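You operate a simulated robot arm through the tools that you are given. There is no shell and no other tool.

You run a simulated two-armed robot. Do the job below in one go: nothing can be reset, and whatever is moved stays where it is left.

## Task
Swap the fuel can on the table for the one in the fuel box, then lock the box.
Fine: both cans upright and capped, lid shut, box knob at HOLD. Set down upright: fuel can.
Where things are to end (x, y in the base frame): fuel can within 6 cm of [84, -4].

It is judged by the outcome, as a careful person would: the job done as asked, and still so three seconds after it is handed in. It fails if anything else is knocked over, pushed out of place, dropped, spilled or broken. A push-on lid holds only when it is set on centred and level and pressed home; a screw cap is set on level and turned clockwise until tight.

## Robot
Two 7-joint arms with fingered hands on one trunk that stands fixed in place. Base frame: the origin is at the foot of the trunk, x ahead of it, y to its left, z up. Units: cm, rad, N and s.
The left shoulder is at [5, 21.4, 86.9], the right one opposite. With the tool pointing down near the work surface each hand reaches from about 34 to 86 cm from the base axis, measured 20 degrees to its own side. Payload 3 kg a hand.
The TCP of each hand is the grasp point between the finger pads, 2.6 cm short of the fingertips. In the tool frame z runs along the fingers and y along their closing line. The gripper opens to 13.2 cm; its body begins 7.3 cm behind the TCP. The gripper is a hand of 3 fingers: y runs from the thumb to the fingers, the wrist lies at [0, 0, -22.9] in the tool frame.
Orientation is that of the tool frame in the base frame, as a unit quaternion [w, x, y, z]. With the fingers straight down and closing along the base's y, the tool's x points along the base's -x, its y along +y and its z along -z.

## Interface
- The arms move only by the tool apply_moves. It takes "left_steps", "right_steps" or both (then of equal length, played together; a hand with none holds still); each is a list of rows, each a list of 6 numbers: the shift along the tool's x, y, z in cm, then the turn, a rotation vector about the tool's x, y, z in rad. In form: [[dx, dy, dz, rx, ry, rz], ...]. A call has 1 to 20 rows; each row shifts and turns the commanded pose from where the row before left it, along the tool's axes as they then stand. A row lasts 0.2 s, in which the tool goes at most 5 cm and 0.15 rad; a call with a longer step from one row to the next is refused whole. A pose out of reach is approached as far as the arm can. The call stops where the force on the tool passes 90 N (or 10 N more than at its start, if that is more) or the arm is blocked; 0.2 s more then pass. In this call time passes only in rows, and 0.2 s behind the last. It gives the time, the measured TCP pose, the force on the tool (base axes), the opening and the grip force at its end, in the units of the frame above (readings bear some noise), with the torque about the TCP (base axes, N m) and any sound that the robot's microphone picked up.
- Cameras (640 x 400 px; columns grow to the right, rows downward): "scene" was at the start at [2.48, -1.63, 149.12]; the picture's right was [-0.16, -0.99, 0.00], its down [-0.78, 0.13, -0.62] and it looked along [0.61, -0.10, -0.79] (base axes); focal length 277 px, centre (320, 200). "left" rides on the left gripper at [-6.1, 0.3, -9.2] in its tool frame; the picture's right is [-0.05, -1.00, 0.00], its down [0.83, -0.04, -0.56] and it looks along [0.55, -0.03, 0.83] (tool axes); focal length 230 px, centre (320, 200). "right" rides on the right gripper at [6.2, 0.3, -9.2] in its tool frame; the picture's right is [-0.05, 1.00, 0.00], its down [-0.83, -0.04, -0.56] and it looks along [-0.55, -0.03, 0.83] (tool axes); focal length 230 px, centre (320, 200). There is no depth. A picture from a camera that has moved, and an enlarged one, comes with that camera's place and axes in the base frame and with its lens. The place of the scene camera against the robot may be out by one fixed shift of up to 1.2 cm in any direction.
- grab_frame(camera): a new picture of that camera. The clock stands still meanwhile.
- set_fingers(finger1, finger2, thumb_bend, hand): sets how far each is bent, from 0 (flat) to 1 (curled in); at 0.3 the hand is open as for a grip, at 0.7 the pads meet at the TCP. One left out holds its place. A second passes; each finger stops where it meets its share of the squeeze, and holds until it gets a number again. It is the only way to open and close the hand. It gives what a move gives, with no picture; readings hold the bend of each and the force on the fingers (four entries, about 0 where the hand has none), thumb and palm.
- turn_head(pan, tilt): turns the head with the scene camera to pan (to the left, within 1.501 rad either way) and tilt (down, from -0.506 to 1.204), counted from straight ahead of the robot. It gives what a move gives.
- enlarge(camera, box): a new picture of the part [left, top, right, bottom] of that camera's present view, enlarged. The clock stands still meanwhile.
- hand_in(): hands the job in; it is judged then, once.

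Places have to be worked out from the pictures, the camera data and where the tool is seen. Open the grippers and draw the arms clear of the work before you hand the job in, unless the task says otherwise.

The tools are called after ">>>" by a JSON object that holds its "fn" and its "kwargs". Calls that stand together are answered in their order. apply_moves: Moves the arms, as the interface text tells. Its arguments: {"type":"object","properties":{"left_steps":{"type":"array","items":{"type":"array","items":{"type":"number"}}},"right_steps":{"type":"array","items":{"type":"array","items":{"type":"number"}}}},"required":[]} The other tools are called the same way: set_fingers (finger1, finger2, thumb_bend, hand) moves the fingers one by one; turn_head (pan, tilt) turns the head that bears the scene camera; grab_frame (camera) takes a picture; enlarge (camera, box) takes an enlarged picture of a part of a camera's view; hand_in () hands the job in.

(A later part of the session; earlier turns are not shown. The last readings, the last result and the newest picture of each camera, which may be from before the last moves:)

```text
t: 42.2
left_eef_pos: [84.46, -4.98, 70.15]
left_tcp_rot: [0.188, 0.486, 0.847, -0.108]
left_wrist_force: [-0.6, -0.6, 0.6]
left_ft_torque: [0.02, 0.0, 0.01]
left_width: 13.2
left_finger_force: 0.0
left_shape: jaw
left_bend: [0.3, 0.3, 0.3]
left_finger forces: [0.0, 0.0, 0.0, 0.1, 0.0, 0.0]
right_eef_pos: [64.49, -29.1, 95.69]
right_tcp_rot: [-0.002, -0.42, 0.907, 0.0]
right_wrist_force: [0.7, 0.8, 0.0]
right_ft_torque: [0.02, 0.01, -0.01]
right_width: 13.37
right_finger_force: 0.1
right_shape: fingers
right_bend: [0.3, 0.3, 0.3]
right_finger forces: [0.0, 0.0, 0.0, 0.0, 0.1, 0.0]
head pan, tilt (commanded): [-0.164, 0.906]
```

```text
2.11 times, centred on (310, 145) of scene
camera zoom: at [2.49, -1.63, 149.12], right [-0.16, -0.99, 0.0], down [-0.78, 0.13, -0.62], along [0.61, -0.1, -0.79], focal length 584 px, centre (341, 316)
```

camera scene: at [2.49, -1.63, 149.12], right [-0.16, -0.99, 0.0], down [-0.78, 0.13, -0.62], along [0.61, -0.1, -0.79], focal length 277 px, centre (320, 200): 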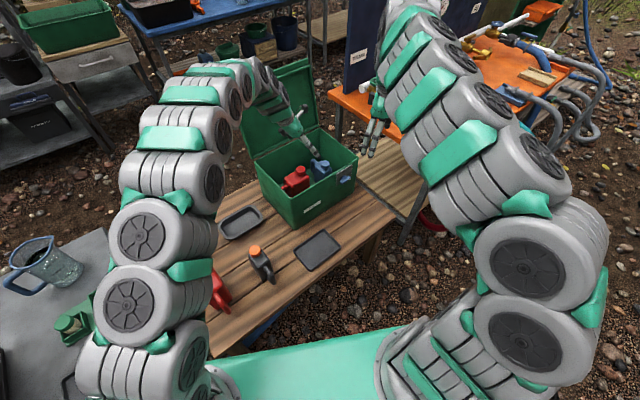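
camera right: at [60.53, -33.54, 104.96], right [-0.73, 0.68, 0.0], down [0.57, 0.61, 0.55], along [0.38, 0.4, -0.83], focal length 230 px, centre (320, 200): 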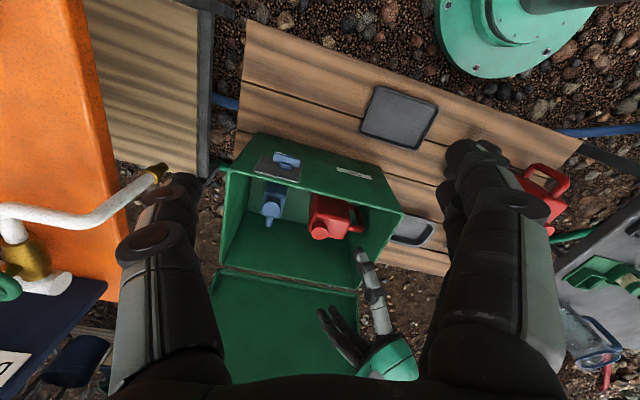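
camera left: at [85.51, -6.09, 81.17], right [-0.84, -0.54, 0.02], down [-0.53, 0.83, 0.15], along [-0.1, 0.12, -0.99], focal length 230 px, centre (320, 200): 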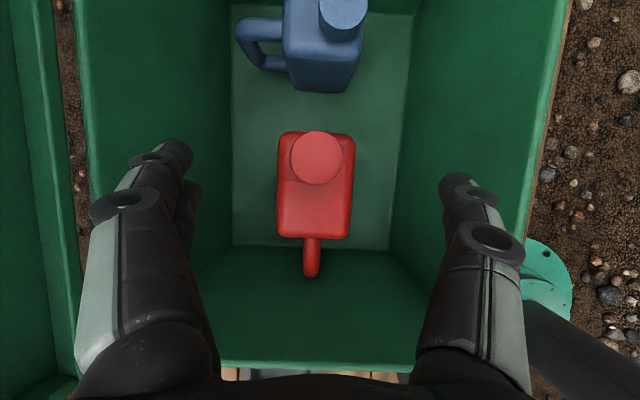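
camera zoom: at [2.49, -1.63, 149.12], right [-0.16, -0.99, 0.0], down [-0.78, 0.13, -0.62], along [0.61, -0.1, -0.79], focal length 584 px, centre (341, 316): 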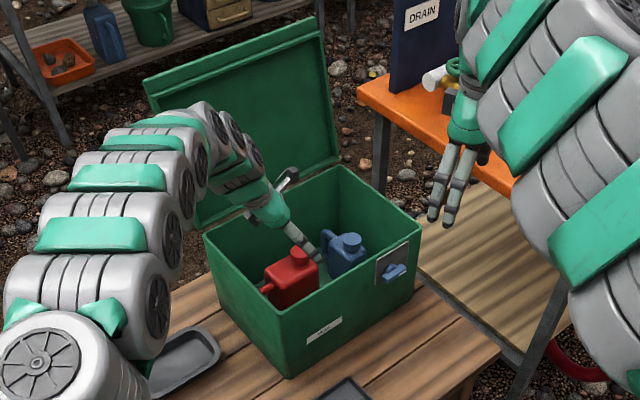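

The can sits centred between the fingers. I go down further in steps.

>>> {"fn": "apply_moves", "kwargs": {"left_steps": [[1.37, 0.1, 2.95, 0, 0, 0], [1.37, 0.1, 2.95, 0, 0, 0], [0.85, 0, 1.81, 0, 0, 0]]}}

>>> {"fn": "grab_frame", "kwargs": {"camera": "left"}}

>>> {"fn": "enlarge", "kwargs": {"camera": "right", "box": [200, 120, 460, 400]}}

>>> {"fn": "enlarge", "kwargs": {"camera": "scene", "box": [240, 110, 360, 230]}}

```text
t: 43.0
left_eef_pos: [84.63, -4.88, 62.02]
left_tcp_rot: [0.188, 0.486, 0.847, -0.108]
left_wrist_force: [-0.5, -0.1, 0.5]
left_ft_torque: [-0.02, 0.0, 0.02]
left_width: 13.17
left_finger_force: 0.1
left_shape: jaw
left_bend: [0.3, 0.3, 0.3]
left_finger forces: [0.1, 0.0, 0.0, 0.0, 0.1, 0.1]
right_eef_pos: [64.71, -29.17, 95.69]
right_tcp_rot: [-0.002, -0.42, 0.907, 0.0]
right_wrist_force: [-0.1, 0.1, 0.6]
right_ft_torque: [-0.04, 0.0, -0.01]
right_width: 13.39
right_finger_force: 0.2
right_shape: fingers
right_bend: [0.3, 0.3, 0.3]
right_finger forces: [0.0, 0.1, 0.1, 0.0, 0.0, 0.0]
head pan, tilt (commanded): [-0.164, 0.906]
```

```text
taken
camera left: at [85.63, -6.0, 73.02], right [-0.84, -0.54, 0.02], down [-0.54, 0.83, 0.15], along [-0.1, 0.12, -0.99], focal length 230 px, centre (320, 200)
```

left: 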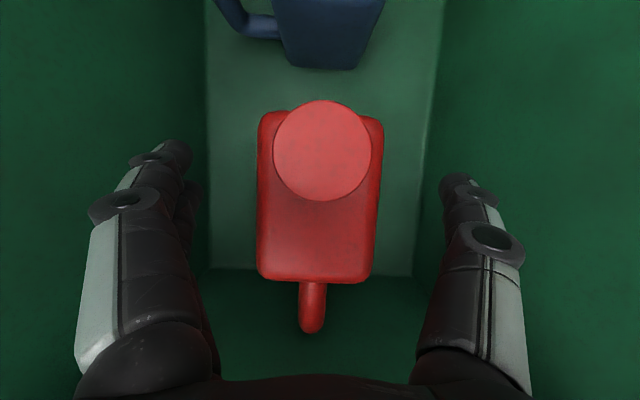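

```text
1.43 times, centred on (330, 260) of right
camera zoom: at [60.52, -33.55, 104.96], right [-0.73, 0.69, 0.0], down [0.57, 0.61, 0.55], along [0.38, 0.4, -0.83], focal length 329 px, centre (306, 114)
```

zoom: 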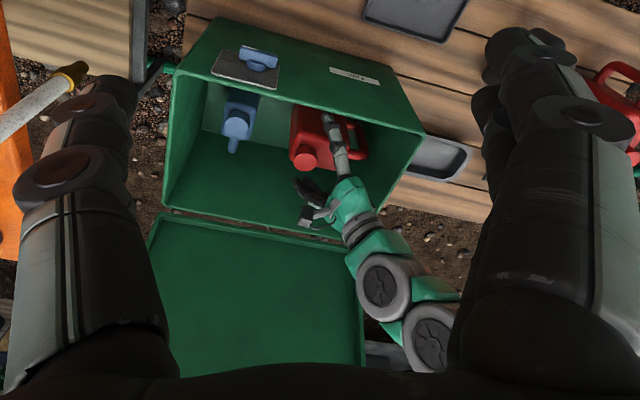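

```text
3.33 times, centred on (300, 170) of scene
camera zoom: at [2.48, -1.63, 149.12], right [-0.16, -0.99, 0.0], down [-0.78, 0.13, -0.62], along [0.61, -0.1, -0.79], focal length 925 px, centre (387, 300)
```

zoom: 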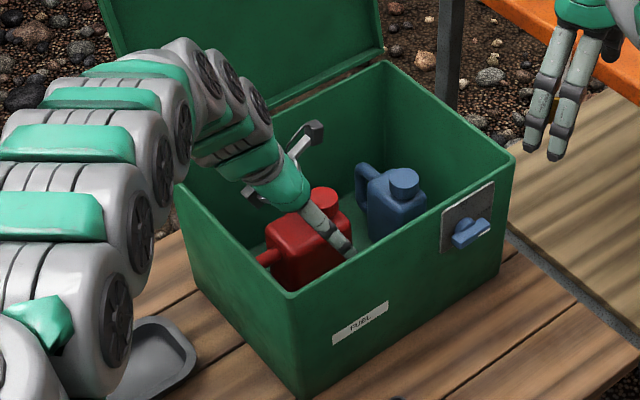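

Still centred and clear of walls and blue can. I descend the last 4.8 cm and close onto the can body.

>>> {"fn": "apply_moves", "kwargs": {"left_steps": [[1.015, 0.1, 2.18, 0, 0, 0], [1.015, 0, 2.18, 0, 0, 0]]}}

>>> {"fn": "set_fingers", "kwargs": {"hand": "left", "finger1": 0.46, "finger2": 0.46, "thumb_bend": 0.46}}

>>> {"fn": "grab_frame", "kwargs": {"camera": "left"}}

>>> {"fn": "enlarge", "kwargs": {"camera": "scene", "box": [240, 110, 360, 230]}}

```text
t: 43.6
left_eef_pos: [84.69, -4.81, 57.19]
left_tcp_rot: [0.188, 0.487, 0.846, -0.108]
left_wrist_force: [1.2, -0.2, 1.2]
left_ft_torque: [0.01, 0.02, -0.03]
left_width: 13.18
left_finger_force: 0.2
left_shape: jaw
left_bend: [0.3, 0.3, 0.3]
left_finger forces: [0.0, 0.0, 0.0, 0.1, 0.1, 0.0]
right_eef_pos: [64.73, -29.12, 95.65]
right_tcp_rot: [-0.003, -0.42, 0.908, 0.001]
right_wrist_force: [0.0, 0.2, 0.1]
right_ft_torque: [0.01, 0.02, -0.03]
right_width: 13.38
right_finger_force: 0.1
right_shape: fingers
right_bend: [0.3, 0.3, 0.3]
right_finger forces: [0.0, 0.1, 0.0, 0.0, 0.1, 0.0]
head pan, tilt (commanded): [-0.164, 0.906]
```

```text
t: 44.6
left_eef_pos: [84.78, -4.83, 57.26]
left_tcp_rot: [0.188, 0.486, 0.847, -0.108]
left_wrist_force: [-0.3, -0.2, 1.1]
left_ft_torque: [0.06, 0.03, -0.03]
left_width: 8.22
left_finger_force: 1.7
left_shape: fingers
left_bend: [0.46, 0.45, 0.46]
left_finger forces: [0.0, 2.1, 0.1, 0.0, 2.0, 0.0]
right_eef_pos: [64.56, -29.06, 95.75]
right_tcp_rot: [-0.001, -0.421, 0.907, 0.0]
right_wrist_force: [-0.3, -0.8, -0.1]
right_ft_torque: [-0.01, 0.0, 0.05]
right_width: 13.4
right_finger_force: 0.0
right_shape: fingers
right_bend: [0.3, 0.3, 0.3]
right_finger forces: [0.0, 0.0, 0.0, 0.1, 0.0, 0.0]
head pan, tilt (commanded): [-0.164, 0.906]
```

```text
taken
camera left: at [85.71, -5.91, 68.17], right [-0.84, -0.54, 0.02], down [-0.54, 0.83, 0.15], along [-0.1, 0.12, -0.99], focal length 230 px, centre (320, 200)
```

left: 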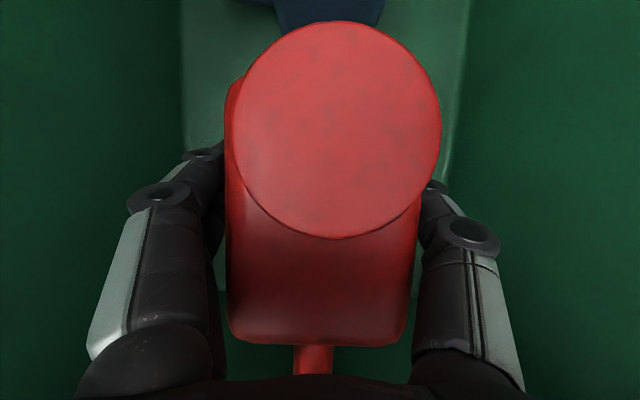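

```text
3.33 times, centred on (300, 170) of scene
camera zoom: at [2.48, -1.63, 149.12], right [-0.16, -0.99, 0.0], down [-0.78, 0.13, -0.62], along [0.61, -0.1, -0.79], focal length 925 px, centre (387, 300)
```

zoom: 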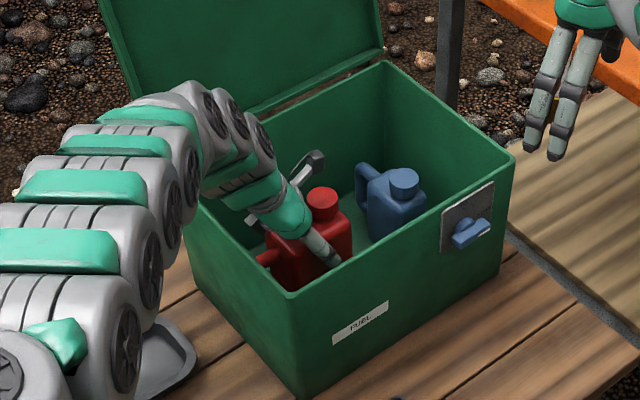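

Light contact on both sides already, so I close to full squeeze.

>>> {"fn": "set_fingers", "kwargs": {"hand": "left", "finger1": 0.8, "finger2": 0.8, "thumb_bend": 0.8}}

>>> {"fn": "grab_frame", "kwargs": {"camera": "left"}}

>>> {"fn": "enlarge", "kwargs": {"camera": "right", "box": [230, 140, 430, 300]}}

```text
t: 45.6
left_eef_pos: [84.63, -4.83, 57.03]
left_tcp_rot: [0.188, 0.485, 0.847, -0.108]
left_wrist_force: [-0.5, -2.2, 1.2]
left_ft_torque: [0.09, 0.04, -0.02]
left_width: 6.87
left_finger_force: 24.2
left_shape: fingers
left_bend: [0.5, 0.53, 0.56]
left_finger forces: [8.9, 14.8, 0.1, 0.1, 24.7, 0.0]
right_eef_pos: [64.63, -29.02, 95.75]
right_tcp_rot: [-0.002, -0.42, 0.908, -0.001]
right_wrist_force: [-0.8, -0.2, 0.9]
right_ft_torque: [0.02, -0.05, 0.01]
right_width: 13.39
right_finger_force: 0.1
right_shape: fingers
right_bend: [0.3, 0.3, 0.3]
right_finger forces: [0.1, 0.0, 0.1, 0.0, 0.0, 0.0]
head pan, tilt (commanded): [-0.164, 0.906]
```

```text
taken
camera left: at [85.7, -5.92, 68.17], right [-0.84, -0.54, 0.02], down [-0.54, 0.83, 0.15], along [-0.1, 0.12, -0.99], focal length 230 px, centre (320, 200)
```

left: 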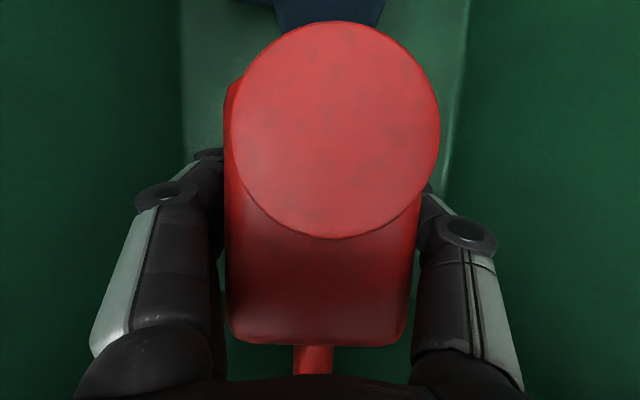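

```text
2.50 times, centred on (330, 220) of right
camera zoom: at [60.52, -33.55, 104.96], right [-0.73, 0.69, 0.0], down [0.57, 0.61, 0.55], along [0.38, 0.4, -0.83], focal length 575 px, centre (295, 150)
```

zoom: 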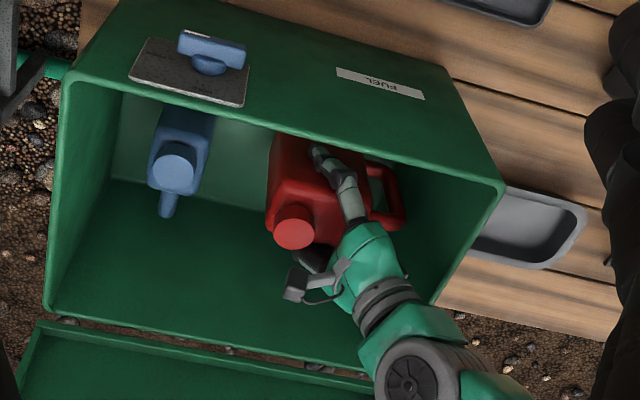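

Solid grip (24 N) across the can. I lift 2 cm as a trial.

>>> {"fn": "apply_moves", "kwargs": {"left_steps": [[-0.42, 0, -0.907, 0, 0, 0], [-0.42, 0, -0.907, 0, 0, 0]]}}

>>> {"fn": "grab_frame", "kwargs": {"camera": "left"}}

>>> {"fn": "enlarge", "kwargs": {"camera": "right", "box": [230, 140, 430, 300]}}

```text
t: 46.2
left_eef_pos: [84.62, -4.58, 59.02]
left_tcp_rot: [0.187, 0.486, 0.847, -0.108]
left_wrist_force: [-0.5, 0.8, -6.1]
left_ft_torque: [-0.05, -0.03, -0.02]
left_width: 6.88
left_finger_force: 22.7
left_shape: fingers
left_bend: [0.5, 0.53, 0.56]
left_finger forces: [9.0, 13.6, 0.0, 0.0, 22.9, 0.0]
right_eef_pos: [64.61, -29.1, 95.73]
right_tcp_rot: [-0.002, -0.42, 0.907, 0.0]
right_wrist_force: [-0.3, 0.2, -1.1]
right_ft_torque: [0.01, 0.04, -0.01]
right_width: 13.36
right_finger_force: 0.1
right_shape: fingers
right_bend: [0.3, 0.3, 0.3]
right_finger forces: [0.0, 0.0, 0.0, 0.0, 0.1, 0.0]
head pan, tilt (commanded): [-0.164, 0.906]
```

```text
taken
camera left: at [85.73, -5.76, 70.01], right [-0.84, -0.54, 0.02], down [-0.53, 0.83, 0.15], along [-0.1, 0.12, -0.99], focal length 230 px, centre (320, 200)
```

left: 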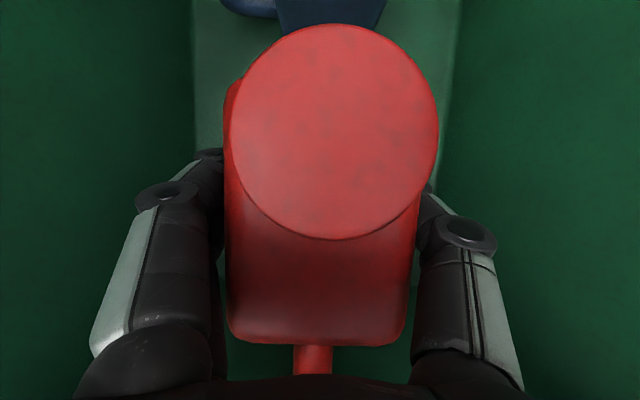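

```text
2.50 times, centred on (330, 220) of right
camera zoom: at [60.53, -33.55, 104.96], right [-0.73, 0.68, 0.0], down [0.57, 0.61, 0.55], along [0.38, 0.4, -0.83], focal length 575 px, centre (295, 150)
```

zoom: 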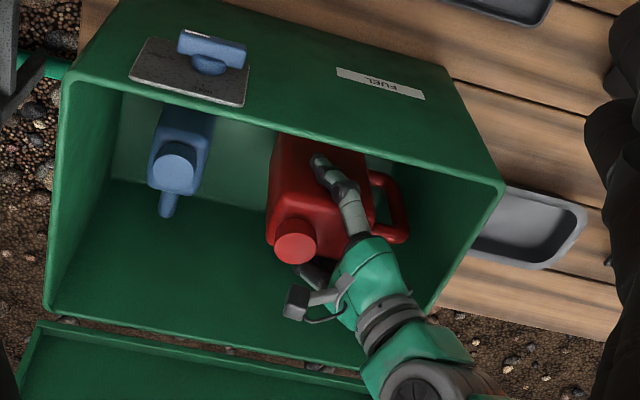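

The can lifts cleanly (about 7 N) with no slip. I raise it out of the box while drawing it slightly toward the front for reach.

>>> {"fn": "apply_moves", "kwargs": {"left_steps": [[-1.3, 0, -2.8, 0, 0, 0], [-1.45, 0, -3.11, 0, 0, 0], [-1.45, -1.5, -3.11, 0, 0, 0], [-1.45, -1.5, -3.11, 0, 0, 0], [-1.45, -1.5, -3.11, 0, 0, 0], [-1.45, -1.5, -3.11, 0, 0, 0], [-1.45, 0, -3.11, 0, 0, 0], [-0.4, 0, -0.9, 0, 0, 0]]}}

>>> {"fn": "enlarge", "kwargs": {"camera": "right", "box": [200, 120, 460, 400]}}

>>> {"fn": "enlarge", "kwargs": {"camera": "scene", "box": [180, 60, 380, 250]}}

>>> {"fn": "grab_frame", "kwargs": {"camera": "left"}}

```text
t: 48.0
left_eef_pos: [79.36, -7.33, 83.57]
left_tcp_rot: [0.187, 0.486, 0.847, -0.108]
left_wrist_force: [0.1, -0.4, -5.5]
left_ft_torque: [-0.03, -0.02, -0.01]
left_width: 6.88
left_finger_force: 21.4
left_shape: fingers
left_bend: [0.5, 0.53, 0.56]
left_finger forces: [9.0, 12.4, 0.1, 0.1, 21.7, 0.0]
right_eef_pos: [64.76, -29.12, 95.74]
right_tcp_rot: [-0.003, -0.42, 0.907, -0.001]
right_wrist_force: [-0.8, -0.6, -0.3]
right_ft_torque: [0.02, 0.01, -0.02]
right_width: 13.39
right_finger_force: 0.0
right_shape: fingers
right_bend: [0.3, 0.3, 0.3]
right_finger forces: [0.0, 0.1, 0.0, 0.0, 0.2, 0.0]
head pan, tilt (commanded): [-0.164, 0.906]
```

```text
1.43 times, centred on (330, 260) of right
camera zoom: at [60.53, -33.55, 104.96], right [-0.73, 0.69, 0.0], down [0.57, 0.61, 0.55], along [0.38, 0.4, -0.83], focal length 329 px, centre (306, 114)
```

zoom: 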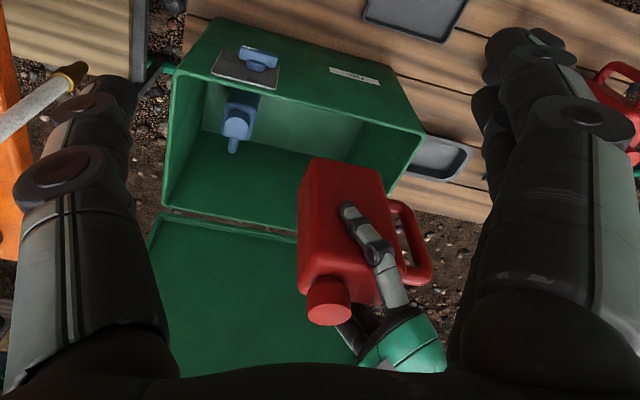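

```text
2.11 times, centred on (280, 155) of scene
camera zoom: at [2.49, -1.63, 149.12], right [-0.16, -0.99, 0.0], down [-0.78, 0.13, -0.62], along [0.61, -0.1, -0.79], focal length 584 px, centre (404, 295)
```

zoom: 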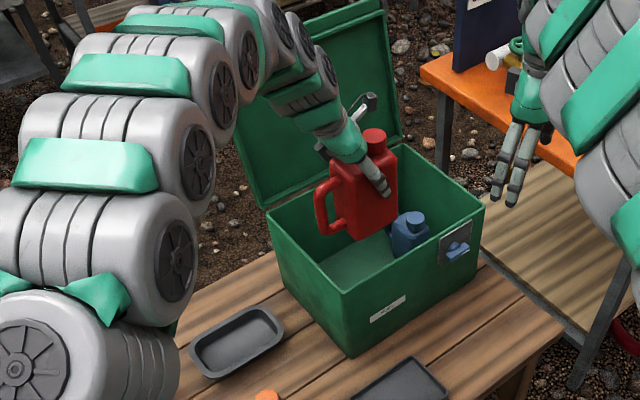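

```text
taken
camera left: at [80.36, -8.52, 94.74], right [-0.84, -0.54, 0.02], down [-0.54, 0.83, 0.15], along [-0.1, 0.12, -0.99], focal length 230 px, centre (320, 200)
```

left: 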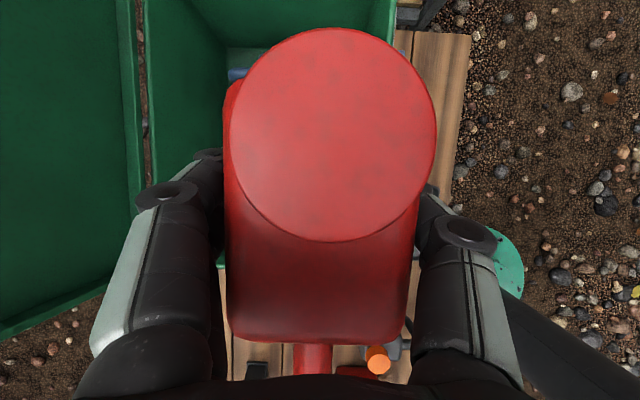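

The can is clear of the box and upright. I carry it left over the side wall toward the free spot near (64, 19).

>>> {"fn": "apply_moves", "kwargs": {"left_steps": [[2.5, 0, -1.17, 0, 0, 0], [3.49, 0, -1.63, 0, 0, 0], [3.49, 0, -1.63, 0, 0, 0], [3.49, 0, -1.63, 0, 0, 0], [3.49, 0, -1.63, 0, 0, 0], [3.49, 0, -1.63, 0, 0, 0], [3.49, 0, -1.63, 0, 0, 0], [3.49, 0, -1.63, 0, 0, 0], [1, 0, -0.46, 0, 0, 0]]}}

>>> {"fn": "grab_frame", "kwargs": {"camera": "scene"}}

>>> {"fn": "grab_frame", "kwargs": {"camera": "left"}}

>>> {"fn": "grab_frame", "kwargs": {"camera": "right"}}

```text
t: 50.0
left_eef_pos: [63.76, 19.17, 83.89]
left_tcp_rot: [0.189, 0.486, 0.846, -0.107]
left_wrist_force: [0.4, -0.6, -6.3]
left_ft_torque: [-0.08, 0.0, 0.03]
left_width: 6.86
left_finger_force: 20.1
left_shape: fingers
left_bend: [0.5, 0.53, 0.56]
left_finger forces: [8.8, 11.2, 0.1, 0.1, 20.2, 0.0]
right_eef_pos: [64.62, -29.09, 95.75]
right_tcp_rot: [-0.003, -0.42, 0.908, 0.0]
right_wrist_force: [-0.3, -0.5, 0.3]
right_ft_torque: [-0.03, 0.0, 0.0]
right_width: 13.42
right_finger_force: 0.0
right_shape: fingers
right_bend: [0.3, 0.3, 0.3]
right_finger forces: [0.0, 0.0, 0.1, 0.1, 0.0, 0.1]
head pan, tilt (commanded): [-0.164, 0.906]
```

```text
taken
camera scene: at [2.49, -1.63, 149.12], right [-0.16, -0.99, 0.0], down [-0.78, 0.13, -0.62], along [0.61, -0.1, -0.79], focal length 277 px, centre (320, 200)
```

scene: 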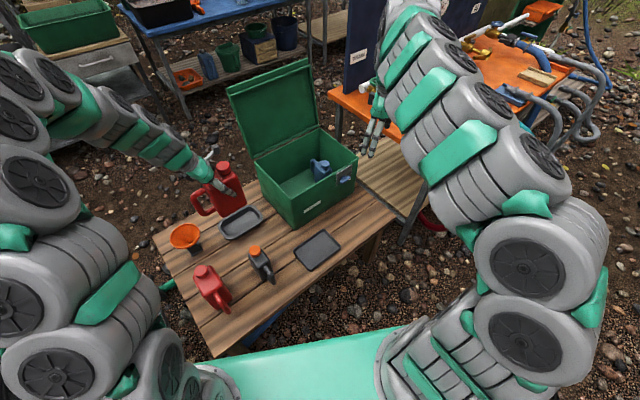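

```text
taken
camera left: at [64.78, 18.12, 94.88], right [-0.84, -0.54, 0.02], down [-0.53, 0.83, 0.15], along [-0.1, 0.12, -0.99], focal length 230 px, centre (320, 200)
```

left: 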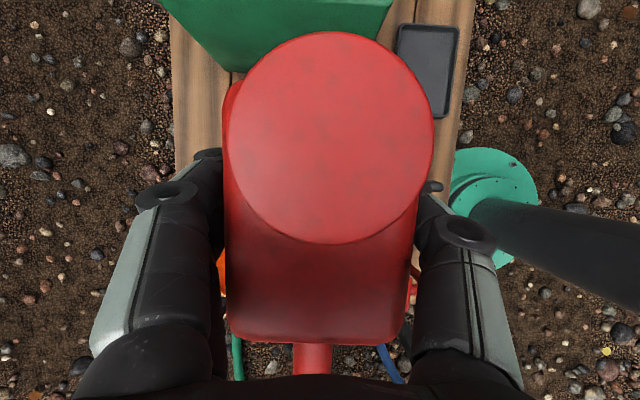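

```text
taken
camera right: at [60.53, -33.55, 104.96], right [-0.73, 0.69, 0.0], down [0.57, 0.61, 0.55], along [0.38, 0.4, -0.83], focal length 230 px, centre (320, 200)
```

right: 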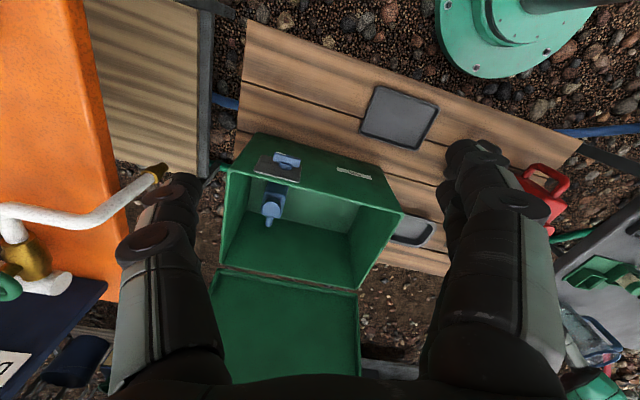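

Grip holds. I shift 1 cm away from the tray and lower toward the table.

>>> {"fn": "apply_moves", "kwargs": {"left_steps": [[1.2, -0.3, 2.6, 0, 0, 0], [1.45, -0.4, 3.11, 0, 0, 0], [1.45, -0.3, 3.11, 0, 0, 0], [1.45, 0, 3.11, 0, 0, 0], [1.45, 0, 3.11, 0, 0, 0], [1.45, 0, 3.11, 0, 0, 0], [0.85, 0, 1.81, 0, 0, 0], [0.42, 0, 0.91, 0, 0, 0]]}}

>>> {"fn": "enlarge", "kwargs": {"camera": "scene", "box": [140, 150, 340, 320]}}

>>> {"fn": "enlarge", "kwargs": {"camera": "right", "box": [360, 130, 640, 330]}}

```text
t: 51.8
left_eef_pos: [63.06, 18.66, 60.76]
left_tcp_rot: [0.188, 0.486, 0.847, -0.107]
left_wrist_force: [0.6, 0.2, -6.1]
left_ft_torque: [-0.03, -0.07, -0.03]
left_width: 6.88
left_finger_force: 20.0
left_shape: fingers
left_bend: [0.5, 0.53, 0.56]
left_finger forces: [8.9, 10.5, 0.1, 0.0, 19.8, 0.1]
right_eef_pos: [64.56, -29.09, 95.75]
right_tcp_rot: [-0.003, -0.419, 0.908, -0.001]
right_wrist_force: [0.3, -0.4, -0.2]
right_ft_torque: [0.0, 0.03, -0.01]
right_width: 13.4
right_finger_force: 0.2
right_shape: fingers
right_bend: [0.3, 0.3, 0.3]
right_finger forces: [0.1, 0.0, 0.1, 0.1, 0.0, 0.0]
head pan, tilt (commanded): [-0.164, 0.906]
```

```text
2.35 times, centred on (240, 235) of scene
camera zoom: at [2.49, -1.63, 149.12], right [-0.16, -0.99, 0.0], down [-0.78, 0.13, -0.62], along [0.61, -0.1, -0.79], focal length 653 px, centre (508, 118)
```

zoom: 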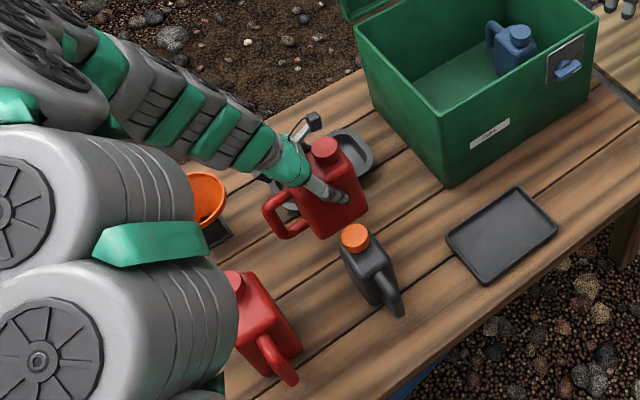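

```text
2.00 times, centred on (500, 230) of right
camera zoom: at [60.53, -33.54, 104.96], right [-0.73, 0.68, 0.0], down [0.57, 0.61, 0.55], along [0.38, 0.4, -0.83], focal length 460 px, centre (-40, 140)
```

zoom: 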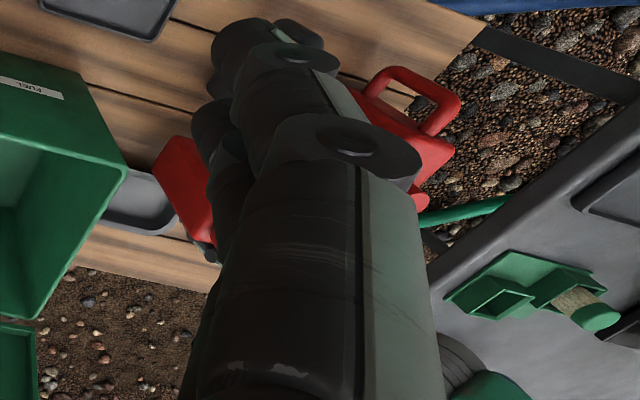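

The can is over the clear spot, about 5 cm up. I lower gently, watching for touch-down.

>>> {"fn": "apply_moves", "kwargs": {"left_steps": [[0.42, 0, 0.907, 0, 0, 0], [0.42, 0, 0.907, 0, 0, 0], [0.42, 0, 0.907, 0, 0, 0], [0.42, 0, 0.907, 0, 0, 0]]}}

>>> {"fn": "enlarge", "kwargs": {"camera": "scene", "box": [190, 180, 310, 290]}}

```text
t: 52.8
left_eef_pos: [63.0, 18.47, 56.73]
left_tcp_rot: [0.187, 0.486, 0.847, -0.108]
left_wrist_force: [-0.8, -0.1, -5.8]
left_ft_torque: [0.04, 0.02, 0.03]
left_width: 6.87
left_finger_force: 20.0
left_shape: fingers
left_bend: [0.5, 0.53, 0.56]
left_finger forces: [8.8, 10.5, 0.1, 0.1, 20.0, 0.1]
right_eef_pos: [64.75, -29.07, 95.77]
right_tcp_rot: [-0.002, -0.421, 0.907, 0.001]
right_wrist_force: [0.5, 1.0, 0.1]
right_ft_torque: [-0.01, 0.05, -0.02]
right_width: 13.39
right_finger_force: 0.0
right_shape: fingers
right_bend: [0.3, 0.3, 0.3]
right_finger forces: [0.0, 0.1, 0.1, 0.0, 0.0, 0.0]
head pan, tilt (commanded): [-0.164, 0.906]
```

```text
3.64 times, centred on (250, 235) of scene
camera zoom: at [2.49, -1.63, 149.12], right [-0.16, -0.99, 0.0], down [-0.78, 0.13, -0.62], along [0.61, -0.1, -0.79], focal length 1009 px, centre (574, 73)
```

zoom: 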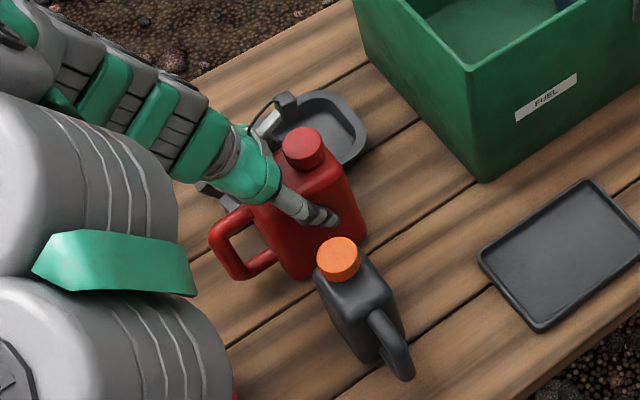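

Still hanging free. I keep lowering in small steps.

>>> {"fn": "apply_moves", "kwargs": {"left_steps": [[0.17, 0, 0.363, 0, 0, 0], [0.17, 0, 0.363, 0, 0, 0], [0.17, 0, 0.363, 0, 0, 0]]}}

```text
t: 53.7
left_eef_pos: [63.28, 18.42, 55.92]
left_tcp_rot: [0.192, 0.485, 0.846, -0.108]
left_wrist_force: [-11.8, -0.2, 39.2]
left_ft_torque: [0.61, 0.35, 0.2]
left_width: 6.9
left_finger_force: 34.9
left_shape: fingers
left_bend: [0.52, 0.56, 0.59]
left_finger forces: [8.0, 20.0, 0.0, 0.0, 42.3, 0.1]
right_eef_pos: [64.71, -29.22, 95.8]
right_tcp_rot: [-0.002, -0.42, 0.907, 0.0]
right_wrist_force: [0.5, 0.1, 0.6]
right_ft_torque: [-0.05, 0.02, 0.02]
right_width: 13.39
right_finger_force: 0.1
right_shape: fingers
right_bend: [0.3, 0.3, 0.3]
right_finger forces: [0.0, 0.0, 0.1, 0.0, 0.1, 0.0]
head pan, tilt (commanded): [-0.164, 0.906]
stopped in row 3 (left hand): the force on the tool passed its limit at 94 N (the readings are from after the stop); the commanded pose is now the measured one
```

Touch-down at TCP z≈56.0 (a stiff stop). I relieve the pressure by a millimetre or two and check the can's stance.

>>> {"fn": "apply_moves", "kwargs": {"left_steps": [[-0.04, 0, -0.09, 0, 0, 0]]}}

>>> {"fn": "enlarge", "kwargs": {"camera": "scene", "box": [190, 180, 310, 290]}}

>>> {"fn": "grab_frame", "kwargs": {"camera": "left"}}

```text
t: 54.1
left_eef_pos: [63.13, 18.42, 56.08]
left_tcp_rot: [0.191, 0.486, 0.846, -0.107]
left_wrist_force: [-1.6, -0.5, 32.8]
left_ft_torque: [0.41, 0.44, -0.01]
left_width: 6.89
left_finger_force: 33.8
left_shape: fingers
left_bend: [0.51, 0.56, 0.59]
left_finger forces: [8.7, 23.0, 0.1, 0.0, 35.6, 0.1]
right_eef_pos: [64.58, -29.14, 95.68]
right_tcp_rot: [-0.002, -0.42, 0.907, 0.0]
right_wrist_force: [-0.2, -0.8, 0.8]
right_ft_torque: [-0.02, 0.01, -0.01]
right_width: 13.41
right_finger_force: 0.1
right_shape: fingers
right_bend: [0.3, 0.3, 0.3]
right_finger forces: [0.1, 0.0, 0.1, 0.0, 0.1, 0.0]
head pan, tilt (commanded): [-0.164, 0.906]
```

```text
3.64 times, centred on (250, 235) of scene
camera zoom: at [2.44, -1.64, 149.12], right [-0.16, -0.99, 0.0], down [-0.78, 0.13, -0.62], along [0.61, -0.1, -0.79], focal length 1009 px, centre (574, 73)
```

zoom: 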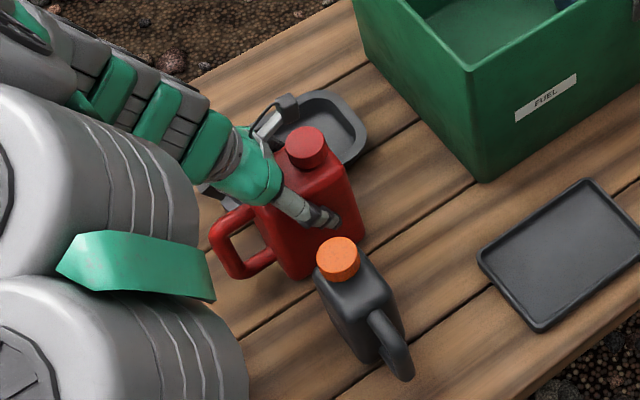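

```text
taken
camera left: at [64.21, 17.33, 67.02], right [-0.84, -0.54, 0.02], down [-0.54, 0.83, 0.15], along [-0.1, 0.11, -0.99], focal length 230 px, centre (320, 200)
```

left: 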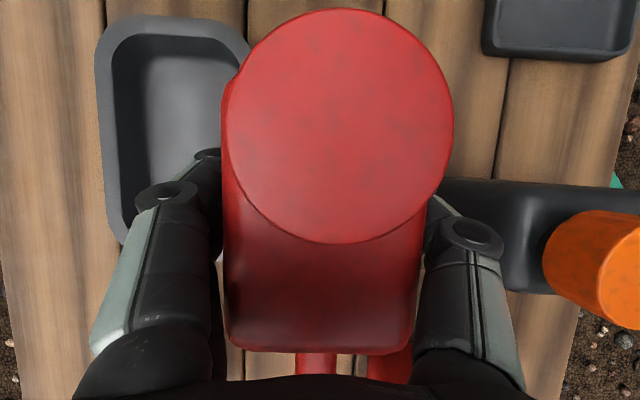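

The can base is clear of the tray and standing on the table, still pressed with ~33 N. I ease up a little more before releasing.

>>> {"fn": "apply_moves", "kwargs": {"left_steps": [[-0.05, 0, -0.11, 0, 0, 0]]}}

```text
t: 54.5
left_eef_pos: [63.03, 18.48, 56.12]
left_tcp_rot: [0.19, 0.486, 0.846, -0.108]
left_wrist_force: [5.6, -1.7, 13.7]
left_ft_torque: [0.15, 0.35, -0.1]
left_width: 6.87
left_finger_force: 30.5
left_shape: fingers
left_bend: [0.5, 0.56, 0.58]
left_finger forces: [9.0, 22.7, 0.0, 0.0, 29.7, 0.0]
right_eef_pos: [64.62, -29.08, 95.82]
right_tcp_rot: [-0.002, -0.42, 0.907, 0.0]
right_wrist_force: [0.5, 0.0, -0.3]
right_ft_torque: [-0.02, -0.02, -0.02]
right_width: 13.37
right_finger_force: 0.0
right_shape: fingers
right_bend: [0.3, 0.3, 0.3]
right_finger forces: [0.0, 0.0, 0.1, 0.0, 0.1, 0.1]
head pan, tilt (commanded): [-0.164, 0.906]
```

Nearly unloaded. One more small lift, then open the fingers a little to release.

>>> {"fn": "apply_moves", "kwargs": {"left_steps": [[-0.03, 0, -0.07, 0, 0, 0]]}}

>>> {"fn": "set_fingers", "kwargs": {"hand": "left", "finger1": 0.42, "finger2": 0.42, "thumb_bend": 0.44}}

>>> {"fn": "grab_frame", "kwargs": {"camera": "left"}}

>>> {"fn": "enlarge", "kwargs": {"camera": "scene", "box": [190, 180, 310, 290]}}

```text
t: 54.9
left_eef_pos: [63.19, 18.4, 56.09]
left_tcp_rot: [0.19, 0.486, 0.846, -0.108]
left_wrist_force: [5.3, -1.5, 9.0]
left_ft_torque: [0.18, 0.31, -0.05]
left_width: 6.88
left_finger_force: 29.9
left_shape: fingers
left_bend: [0.5, 0.56, 0.58]
left_finger forces: [9.2, 22.2, 0.0, 0.0, 29.0, 0.0]
right_eef_pos: [64.49, -29.13, 95.78]
right_tcp_rot: [-0.003, -0.421, 0.907, -0.001]
right_wrist_force: [-0.8, 0.9, 0.3]
right_ft_torque: [-0.03, -0.08, 0.0]
right_width: 13.4
right_finger_force: 0.2
right_shape: fingers
right_bend: [0.3, 0.3, 0.3]
right_finger forces: [0.0, 0.0, 0.1, 0.0, 0.0, 0.0]
head pan, tilt (commanded): [-0.164, 0.906]
```

```text
t: 55.9
left_eef_pos: [63.19, 18.55, 56.04]
left_tcp_rot: [0.19, 0.486, 0.846, -0.109]
left_wrist_force: [0.3, -1.4, 4.2]
left_ft_torque: [0.06, 0.1, 0.0]
left_width: 9.17
left_finger_force: 3.3
left_shape: fingers
left_bend: [0.42, 0.42, 0.44]
left_finger forces: [0.0, 3.2, 0.0, 0.1, 4.3, 0.0]
right_eef_pos: [64.66, -29.31, 95.67]
right_tcp_rot: [-0.003, -0.42, 0.907, 0.0]
right_wrist_force: [0.1, 0.2, 0.9]
right_ft_torque: [-0.01, 0.04, 0.02]
right_width: 13.41
right_finger_force: 0.1
right_shape: fingers
right_bend: [0.3, 0.3, 0.3]
right_finger forces: [0.0, 0.0, 0.0, 0.0, 0.0, 0.0]
head pan, tilt (commanded): [-0.164, 0.906]
```

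```text
taken
camera left: at [64.13, 17.32, 67.1], right [-0.84, -0.54, 0.02], down [-0.54, 0.83, 0.15], along [-0.1, 0.11, -0.99], focal length 230 px, centre (320, 200)
```

left: 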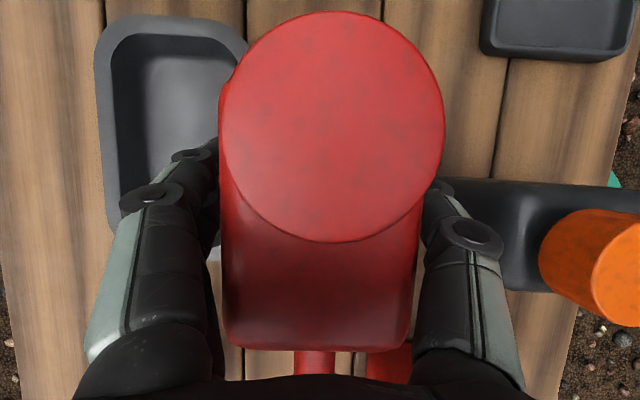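

```text
3.64 times, centred on (250, 235) of scene
camera zoom: at [2.48, -1.63, 149.12], right [-0.16, -0.99, 0.0], down [-0.78, 0.13, -0.62], along [0.61, -0.1, -0.79], focal length 1009 px, centre (574, 73)
```

zoom: 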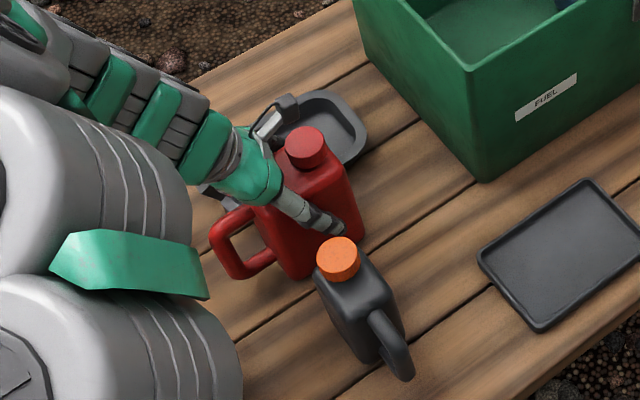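

Fingers are nearly off. I open a bit more on both sides — the thumb only modestly, since the grey can stands on that side.

>>> {"fn": "set_fingers", "kwargs": {"hand": "left", "finger1": 0.34, "finger2": 0.34, "thumb_bend": 0.38}}

>>> {"fn": "grab_frame", "kwargs": {"camera": "left"}}

>>> {"fn": "enlarge", "kwargs": {"camera": "scene", "box": [190, 180, 310, 290]}}

```text
t: 56.9
left_eef_pos: [63.18, 18.27, 56.04]
left_tcp_rot: [0.189, 0.487, 0.846, -0.108]
left_wrist_force: [-0.4, -0.8, 0.9]
left_ft_torque: [-0.02, -0.01, -0.01]
left_width: 11.44
left_finger_force: 0.5
left_shape: fingers
left_bend: [0.34, 0.34, 0.38]
left_finger forces: [0.0, 0.0, 0.0, 0.1, 0.6, 0.0]
right_eef_pos: [64.68, -29.01, 95.68]
right_tcp_rot: [-0.003, -0.421, 0.907, -0.001]
right_wrist_force: [0.4, 0.1, 0.2]
right_ft_torque: [0.04, -0.01, -0.01]
right_width: 13.39
right_finger_force: 0.1
right_shape: fingers
right_bend: [0.3, 0.3, 0.3]
right_finger forces: [0.1, 0.0, 0.1, 0.1, 0.0, 0.0]
head pan, tilt (commanded): [-0.164, 0.906]
```

```text
taken
camera left: at [64.14, 17.33, 67.1], right [-0.84, -0.54, 0.02], down [-0.54, 0.83, 0.15], along [-0.1, 0.11, -0.99], focal length 230 px, centre (320, 200)
```

left: 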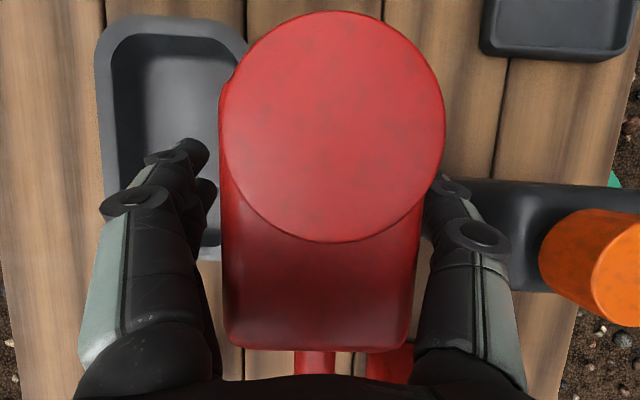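

```text
3.64 times, centred on (250, 235) of scene
camera zoom: at [2.48, -1.63, 149.12], right [-0.16, -0.99, 0.0], down [-0.78, 0.13, -0.62], along [0.61, -0.1, -0.79], focal length 1009 px, centre (574, 73)
```

zoom: 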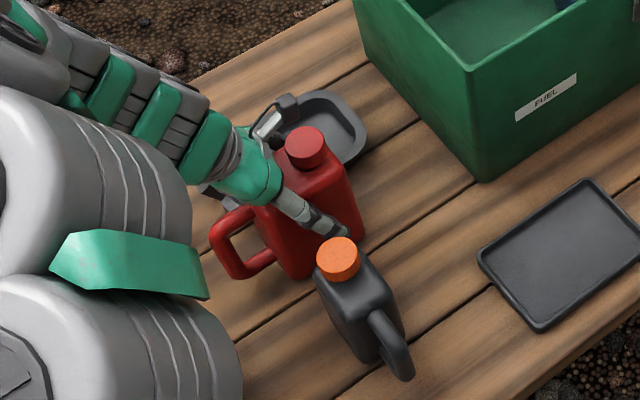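

The can stands free. I raise the hand straight up off it.

>>> {"fn": "apply_moves", "kwargs": {"left_steps": [[-0.42, -0.25, -0.907, 0, 0, 0], [-0.84, 0, -1.81, 0, 0, 0], [-1.27, 0, -2.72, 0, 0, 0], [-1.48, 0, -3.18, 0, 0, 0], [-1.48, 0, -3.18, 0, 0, 0], [-1.48, 0, -3.18, 0, 0, 0]]}}

>>> {"fn": "grab_frame", "kwargs": {"camera": "left"}}

>>> {"fn": "enlarge", "kwargs": {"camera": "scene", "box": [170, 180, 320, 320]}}

```text
t: 58.3
left_eef_pos: [63.1, 18.68, 72.63]
left_tcp_rot: [0.19, 0.486, 0.846, -0.108]
left_wrist_force: [2.0, -0.4, 0.7]
left_ft_torque: [0.02, -0.01, 0.02]
left_width: 11.47
left_finger_force: 0.2
left_shape: fingers
left_bend: [0.34, 0.34, 0.38]
left_finger forces: [0.0, 0.0, 0.1, 0.0, 0.1, 0.0]
right_eef_pos: [64.63, -29.16, 95.8]
right_tcp_rot: [-0.002, -0.421, 0.907, 0.0]
right_wrist_force: [-0.3, -0.3, 0.3]
right_ft_torque: [0.02, 0.02, 0.01]
right_width: 13.42
right_finger_force: 0.1
right_shape: fingers
right_bend: [0.3, 0.3, 0.3]
right_finger forces: [0.0, 0.0, 0.0, 0.0, 0.0, 0.0]
head pan, tilt (commanded): [-0.164, 0.906]
```

```text
taken
camera left: at [64.03, 17.5, 83.61], right [-0.84, -0.54, 0.02], down [-0.53, 0.83, 0.15], along [-0.1, 0.11, -0.99], focal length 230 px, centre (320, 200)
```

left: 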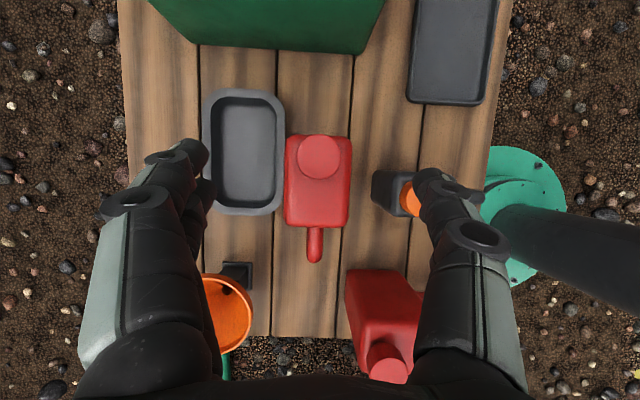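

```text
2.86 times, centred on (245, 250) of scene
camera zoom: at [2.47, -1.63, 149.12], right [-0.16, -0.99, 0.0], down [-0.78, 0.13, -0.62], along [0.61, -0.1, -0.79], focal length 793 px, centre (534, 57)
```

zoom: 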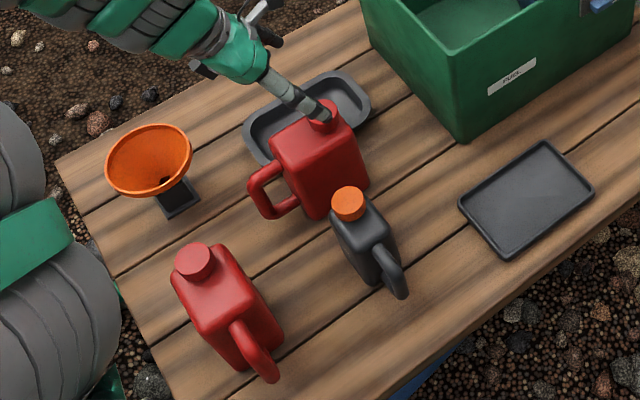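

The old can stands upright in the clear corridor. Next the red can on the table: I swing the left hand a quarter turn (about the vertical) and move above it; the right hand shifts a bit further right for clearance.

>>> {"fn": "apply_moves", "kwargs": {"left_steps": [[0, 0, 0, -0.0604, 0, -0.1296], [0, 0, 0, -0.0604, 0, -0.1296], [0, 0, 0, -0.0604, 0, -0.1296], [0, 0, 0, -0.0604, 0, -0.1296], [0, 0, 0, -0.0604, 0, -0.1296], [0, 0, 0, -0.0604, 0, -0.1296], [0, 0, 0, -0.0604, 0, -0.1296], [0, 0, 0, -0.0604, 0, -0.1296], [0, 0, 0, -0.0604, 0, -0.1296], [0, 0, 0, -0.0604, 0, -0.1296], [0, 0, 0, -0.0604, 0, -0.1296], [1.46, 3.23, -1.23, 0, 0, 0], [1.46, 3.23, -1.23, 0, 0, 0], [1.46, 3.23, -1.23, 0, 0, 0], [1.46, 3.23, -1.23, 0, 0, 0], [1.46, 3.23, -1.23, 0, 0, 0], [1.46, 3.23, -1.23, 0, 0, 0]], "right_steps": [[1.5, -1.3, 0, 0, 0, 0], [1.5, -1.3, 0, 0, 0, 0], [1.5, -1.3, 0, 0, 0, 0], [1.5, -1.3, 0, 0, 0, 0], [0, 0, 0, 0, 0, 0], [0, 0, 0, 0, 0, 0], [0, 0, 0, 0, 0, 0], [0, 0, 0, 0, 0, 0], [0, 0, 0, 0, 0, 0], [0, 0, 0, 0, 0, 0], [0, 0, 0, 0, 0, 0], [0, 0, 0, 0, 0, 0], [0, 0, 0, 0, 0, 0], [0, 0, 0, 0, 0, 0], [0, 0, 0, 0, 0, 0], [0, 0, 0, 0, 0, 0], [0, 0, 0, 0, 0, 0]]}}

>>> {"fn": "grab_frame", "kwargs": {"camera": "left"}}

>>> {"fn": "grab_frame", "kwargs": {"camera": "scene"}}

```text
t: 61.9
left_eef_pos: [52.25, 24.49, 74.38]
left_tcp_rot: [0.21, -0.256, 0.942, 0.055]
left_wrist_force: [-0.2, -0.5, -0.4]
left_ft_torque: [0.02, -0.02, 0.02]
left_width: 11.44
left_finger_force: 0.1
left_shape: fingers
left_bend: [0.34, 0.34, 0.38]
left_finger forces: [0.0, 0.0, 0.0, 0.0, 0.1, 0.0]
left hand out of reach, approached as far as the arm can: row 15, 16, 17
right_eef_pos: [64.72, -37.08, 95.7]
right_tcp_rot: [-0.001, -0.421, 0.907, 0.0]
right_wrist_force: [0.0, -0.2, 0.4]
right_ft_torque: [-0.02, 0.01, -0.02]
right_width: 13.41
right_finger_force: 0.0
right_shape: fingers
right_bend: [0.3, 0.3, 0.3]
right_finger forces: [0.0, 0.0, 0.0, 0.0, 0.1, 0.1]
head pan, tilt (commanded): [-0.164, 0.906]
```

```text
taken
camera left: at [53.38, 25.94, 85.28], right [0.55, -0.84, 0.03], down [-0.83, -0.54, 0.15], along [-0.11, -0.1, -0.99], focal length 230 px, centre (320, 200)
```

left: 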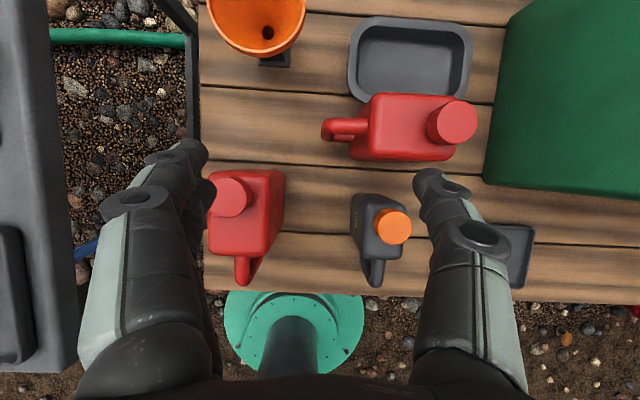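

```text
taken
camera scene: at [2.48, -1.63, 149.12], right [-0.16, -0.99, 0.0], down [-0.78, 0.13, -0.62], along [0.61, -0.1, -0.79], focal length 277 px, centre (320, 200)
```

scene: 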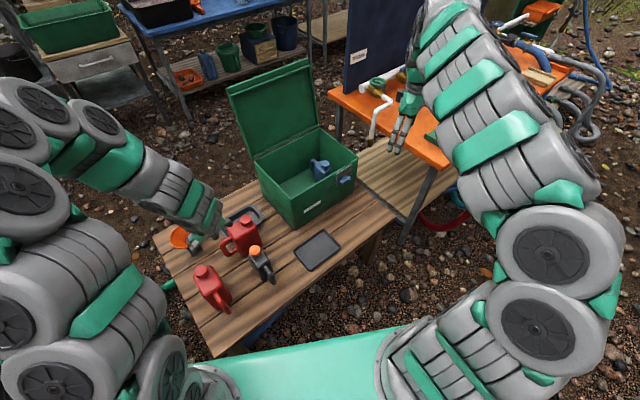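

The left arm can't fold that close with a 25° tilt (stopped at (52, 24, 74)). I reduce the tilt toward ~12°, which should suit both this pickup and the later insertion.

>>> {"fn": "apply_moves", "kwargs": {"left_steps": [[0, 0, 0, 0, 0.05, 0], [0, 0, 0, 0, 0.05, 0], [0, 0, 0, 0, 0.06, 0], [0, 0, 0, 0, 0.06, 0]]}}

>>> {"fn": "grab_frame", "kwargs": {"camera": "left"}}

```text
t: 62.9
left_eef_pos: [52.15, 24.23, 74.12]
left_tcp_rot: [0.103, -0.267, 0.958, 0.018]
left_wrist_force: [1.2, 1.6, -0.6]
left_ft_torque: [-0.15, -0.02, -0.05]
left_width: 11.48
left_finger_force: 0.1
left_shape: fingers
left_bend: [0.34, 0.34, 0.38]
left_finger forces: [0.0, 0.1, 0.0, 0.0, 0.0, 0.0]
right_eef_pos: [64.68, -37.13, 95.64]
right_tcp_rot: [-0.001, -0.42, 0.907, 0.0]
right_wrist_force: [-0.9, 0.0, -0.4]
right_ft_torque: [0.01, 0.01, -0.01]
right_width: 13.42
right_finger_force: 0.1
right_shape: fingers
right_bend: [0.3, 0.3, 0.3]
right_finger forces: [0.0, 0.0, 0.1, 0.0, 0.0, 0.0]
head pan, tilt (commanded): [-0.164, 0.906]
```

```text
taken
camera left: at [55.35, 26.97, 84.43], right [0.56, -0.83, 0.03], down [-0.78, -0.51, 0.37], along [-0.29, -0.23, -0.93], focal length 230 px, centre (320, 200)
```

left: 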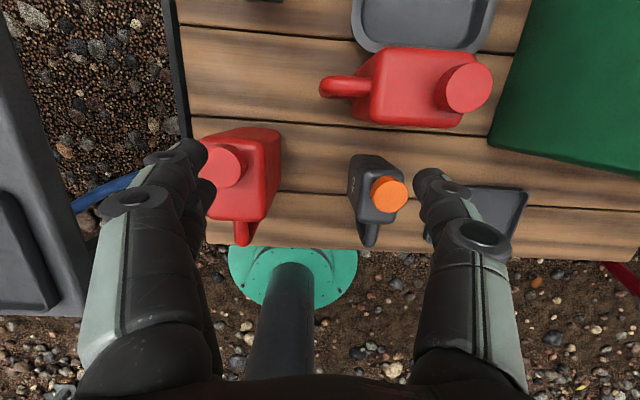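

Rotation worked from the present spot. I try moving toward the red can again with the smaller tilt.

>>> {"fn": "apply_moves", "kwargs": {"left_steps": [[1.37, 3.08, -0.29, 0, 0, 0], [1.37, 3.08, -0.29, 0, 0, 0], [1.37, 3.08, -0.29, 0, 0, 0]]}}

>>> {"fn": "grab_frame", "kwargs": {"camera": "left"}}

>>> {"fn": "grab_frame", "kwargs": {"camera": "scene"}}

```text
t: 63.7
left_eef_pos: [46.82, 28.53, 74.08]
left_tcp_rot: [0.105, -0.26, 0.959, 0.026]
left_wrist_force: [-0.4, 0.0, 0.0]
left_ft_torque: [0.01, 0.04, -0.03]
left_width: 11.48
left_finger_force: 0.1
left_shape: fingers
left_bend: [0.34, 0.34, 0.38]
left_finger forces: [0.0, 0.1, 0.1, 0.1, 0.1, 0.0]
left hand out of reach, approached as far as the arm can: row 3
right_eef_pos: [64.78, -37.03, 95.78]
right_tcp_rot: [-0.002, -0.42, 0.908, 0.0]
right_wrist_force: [-0.4, 0.5, 0.5]
right_ft_torque: [0.03, 0.0, -0.04]
right_width: 13.4
right_finger_force: 0.1
right_shape: fingers
right_bend: [0.3, 0.3, 0.3]
right_finger forces: [0.0, 0.1, 0.0, 0.0, 0.1, 0.1]
head pan, tilt (commanded): [-0.164, 0.906]
```

```text
taken
camera left: at [49.93, 30.99, 84.49], right [0.55, -0.84, 0.02], down [-0.78, -0.51, 0.36], along [-0.29, -0.21, -0.93], focal length 230 px, centre (320, 200)
```

left: 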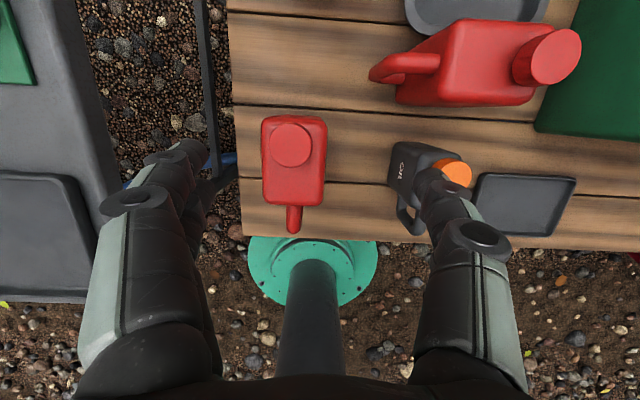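

```text
taken
camera scene: at [2.48, -1.63, 149.12], right [-0.16, -0.99, 0.0], down [-0.78, 0.13, -0.62], along [0.61, -0.1, -0.79], focal length 277 px, centre (320, 200)
```

scene: 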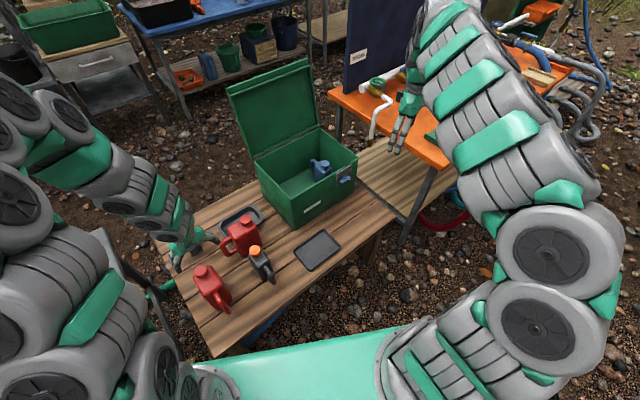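

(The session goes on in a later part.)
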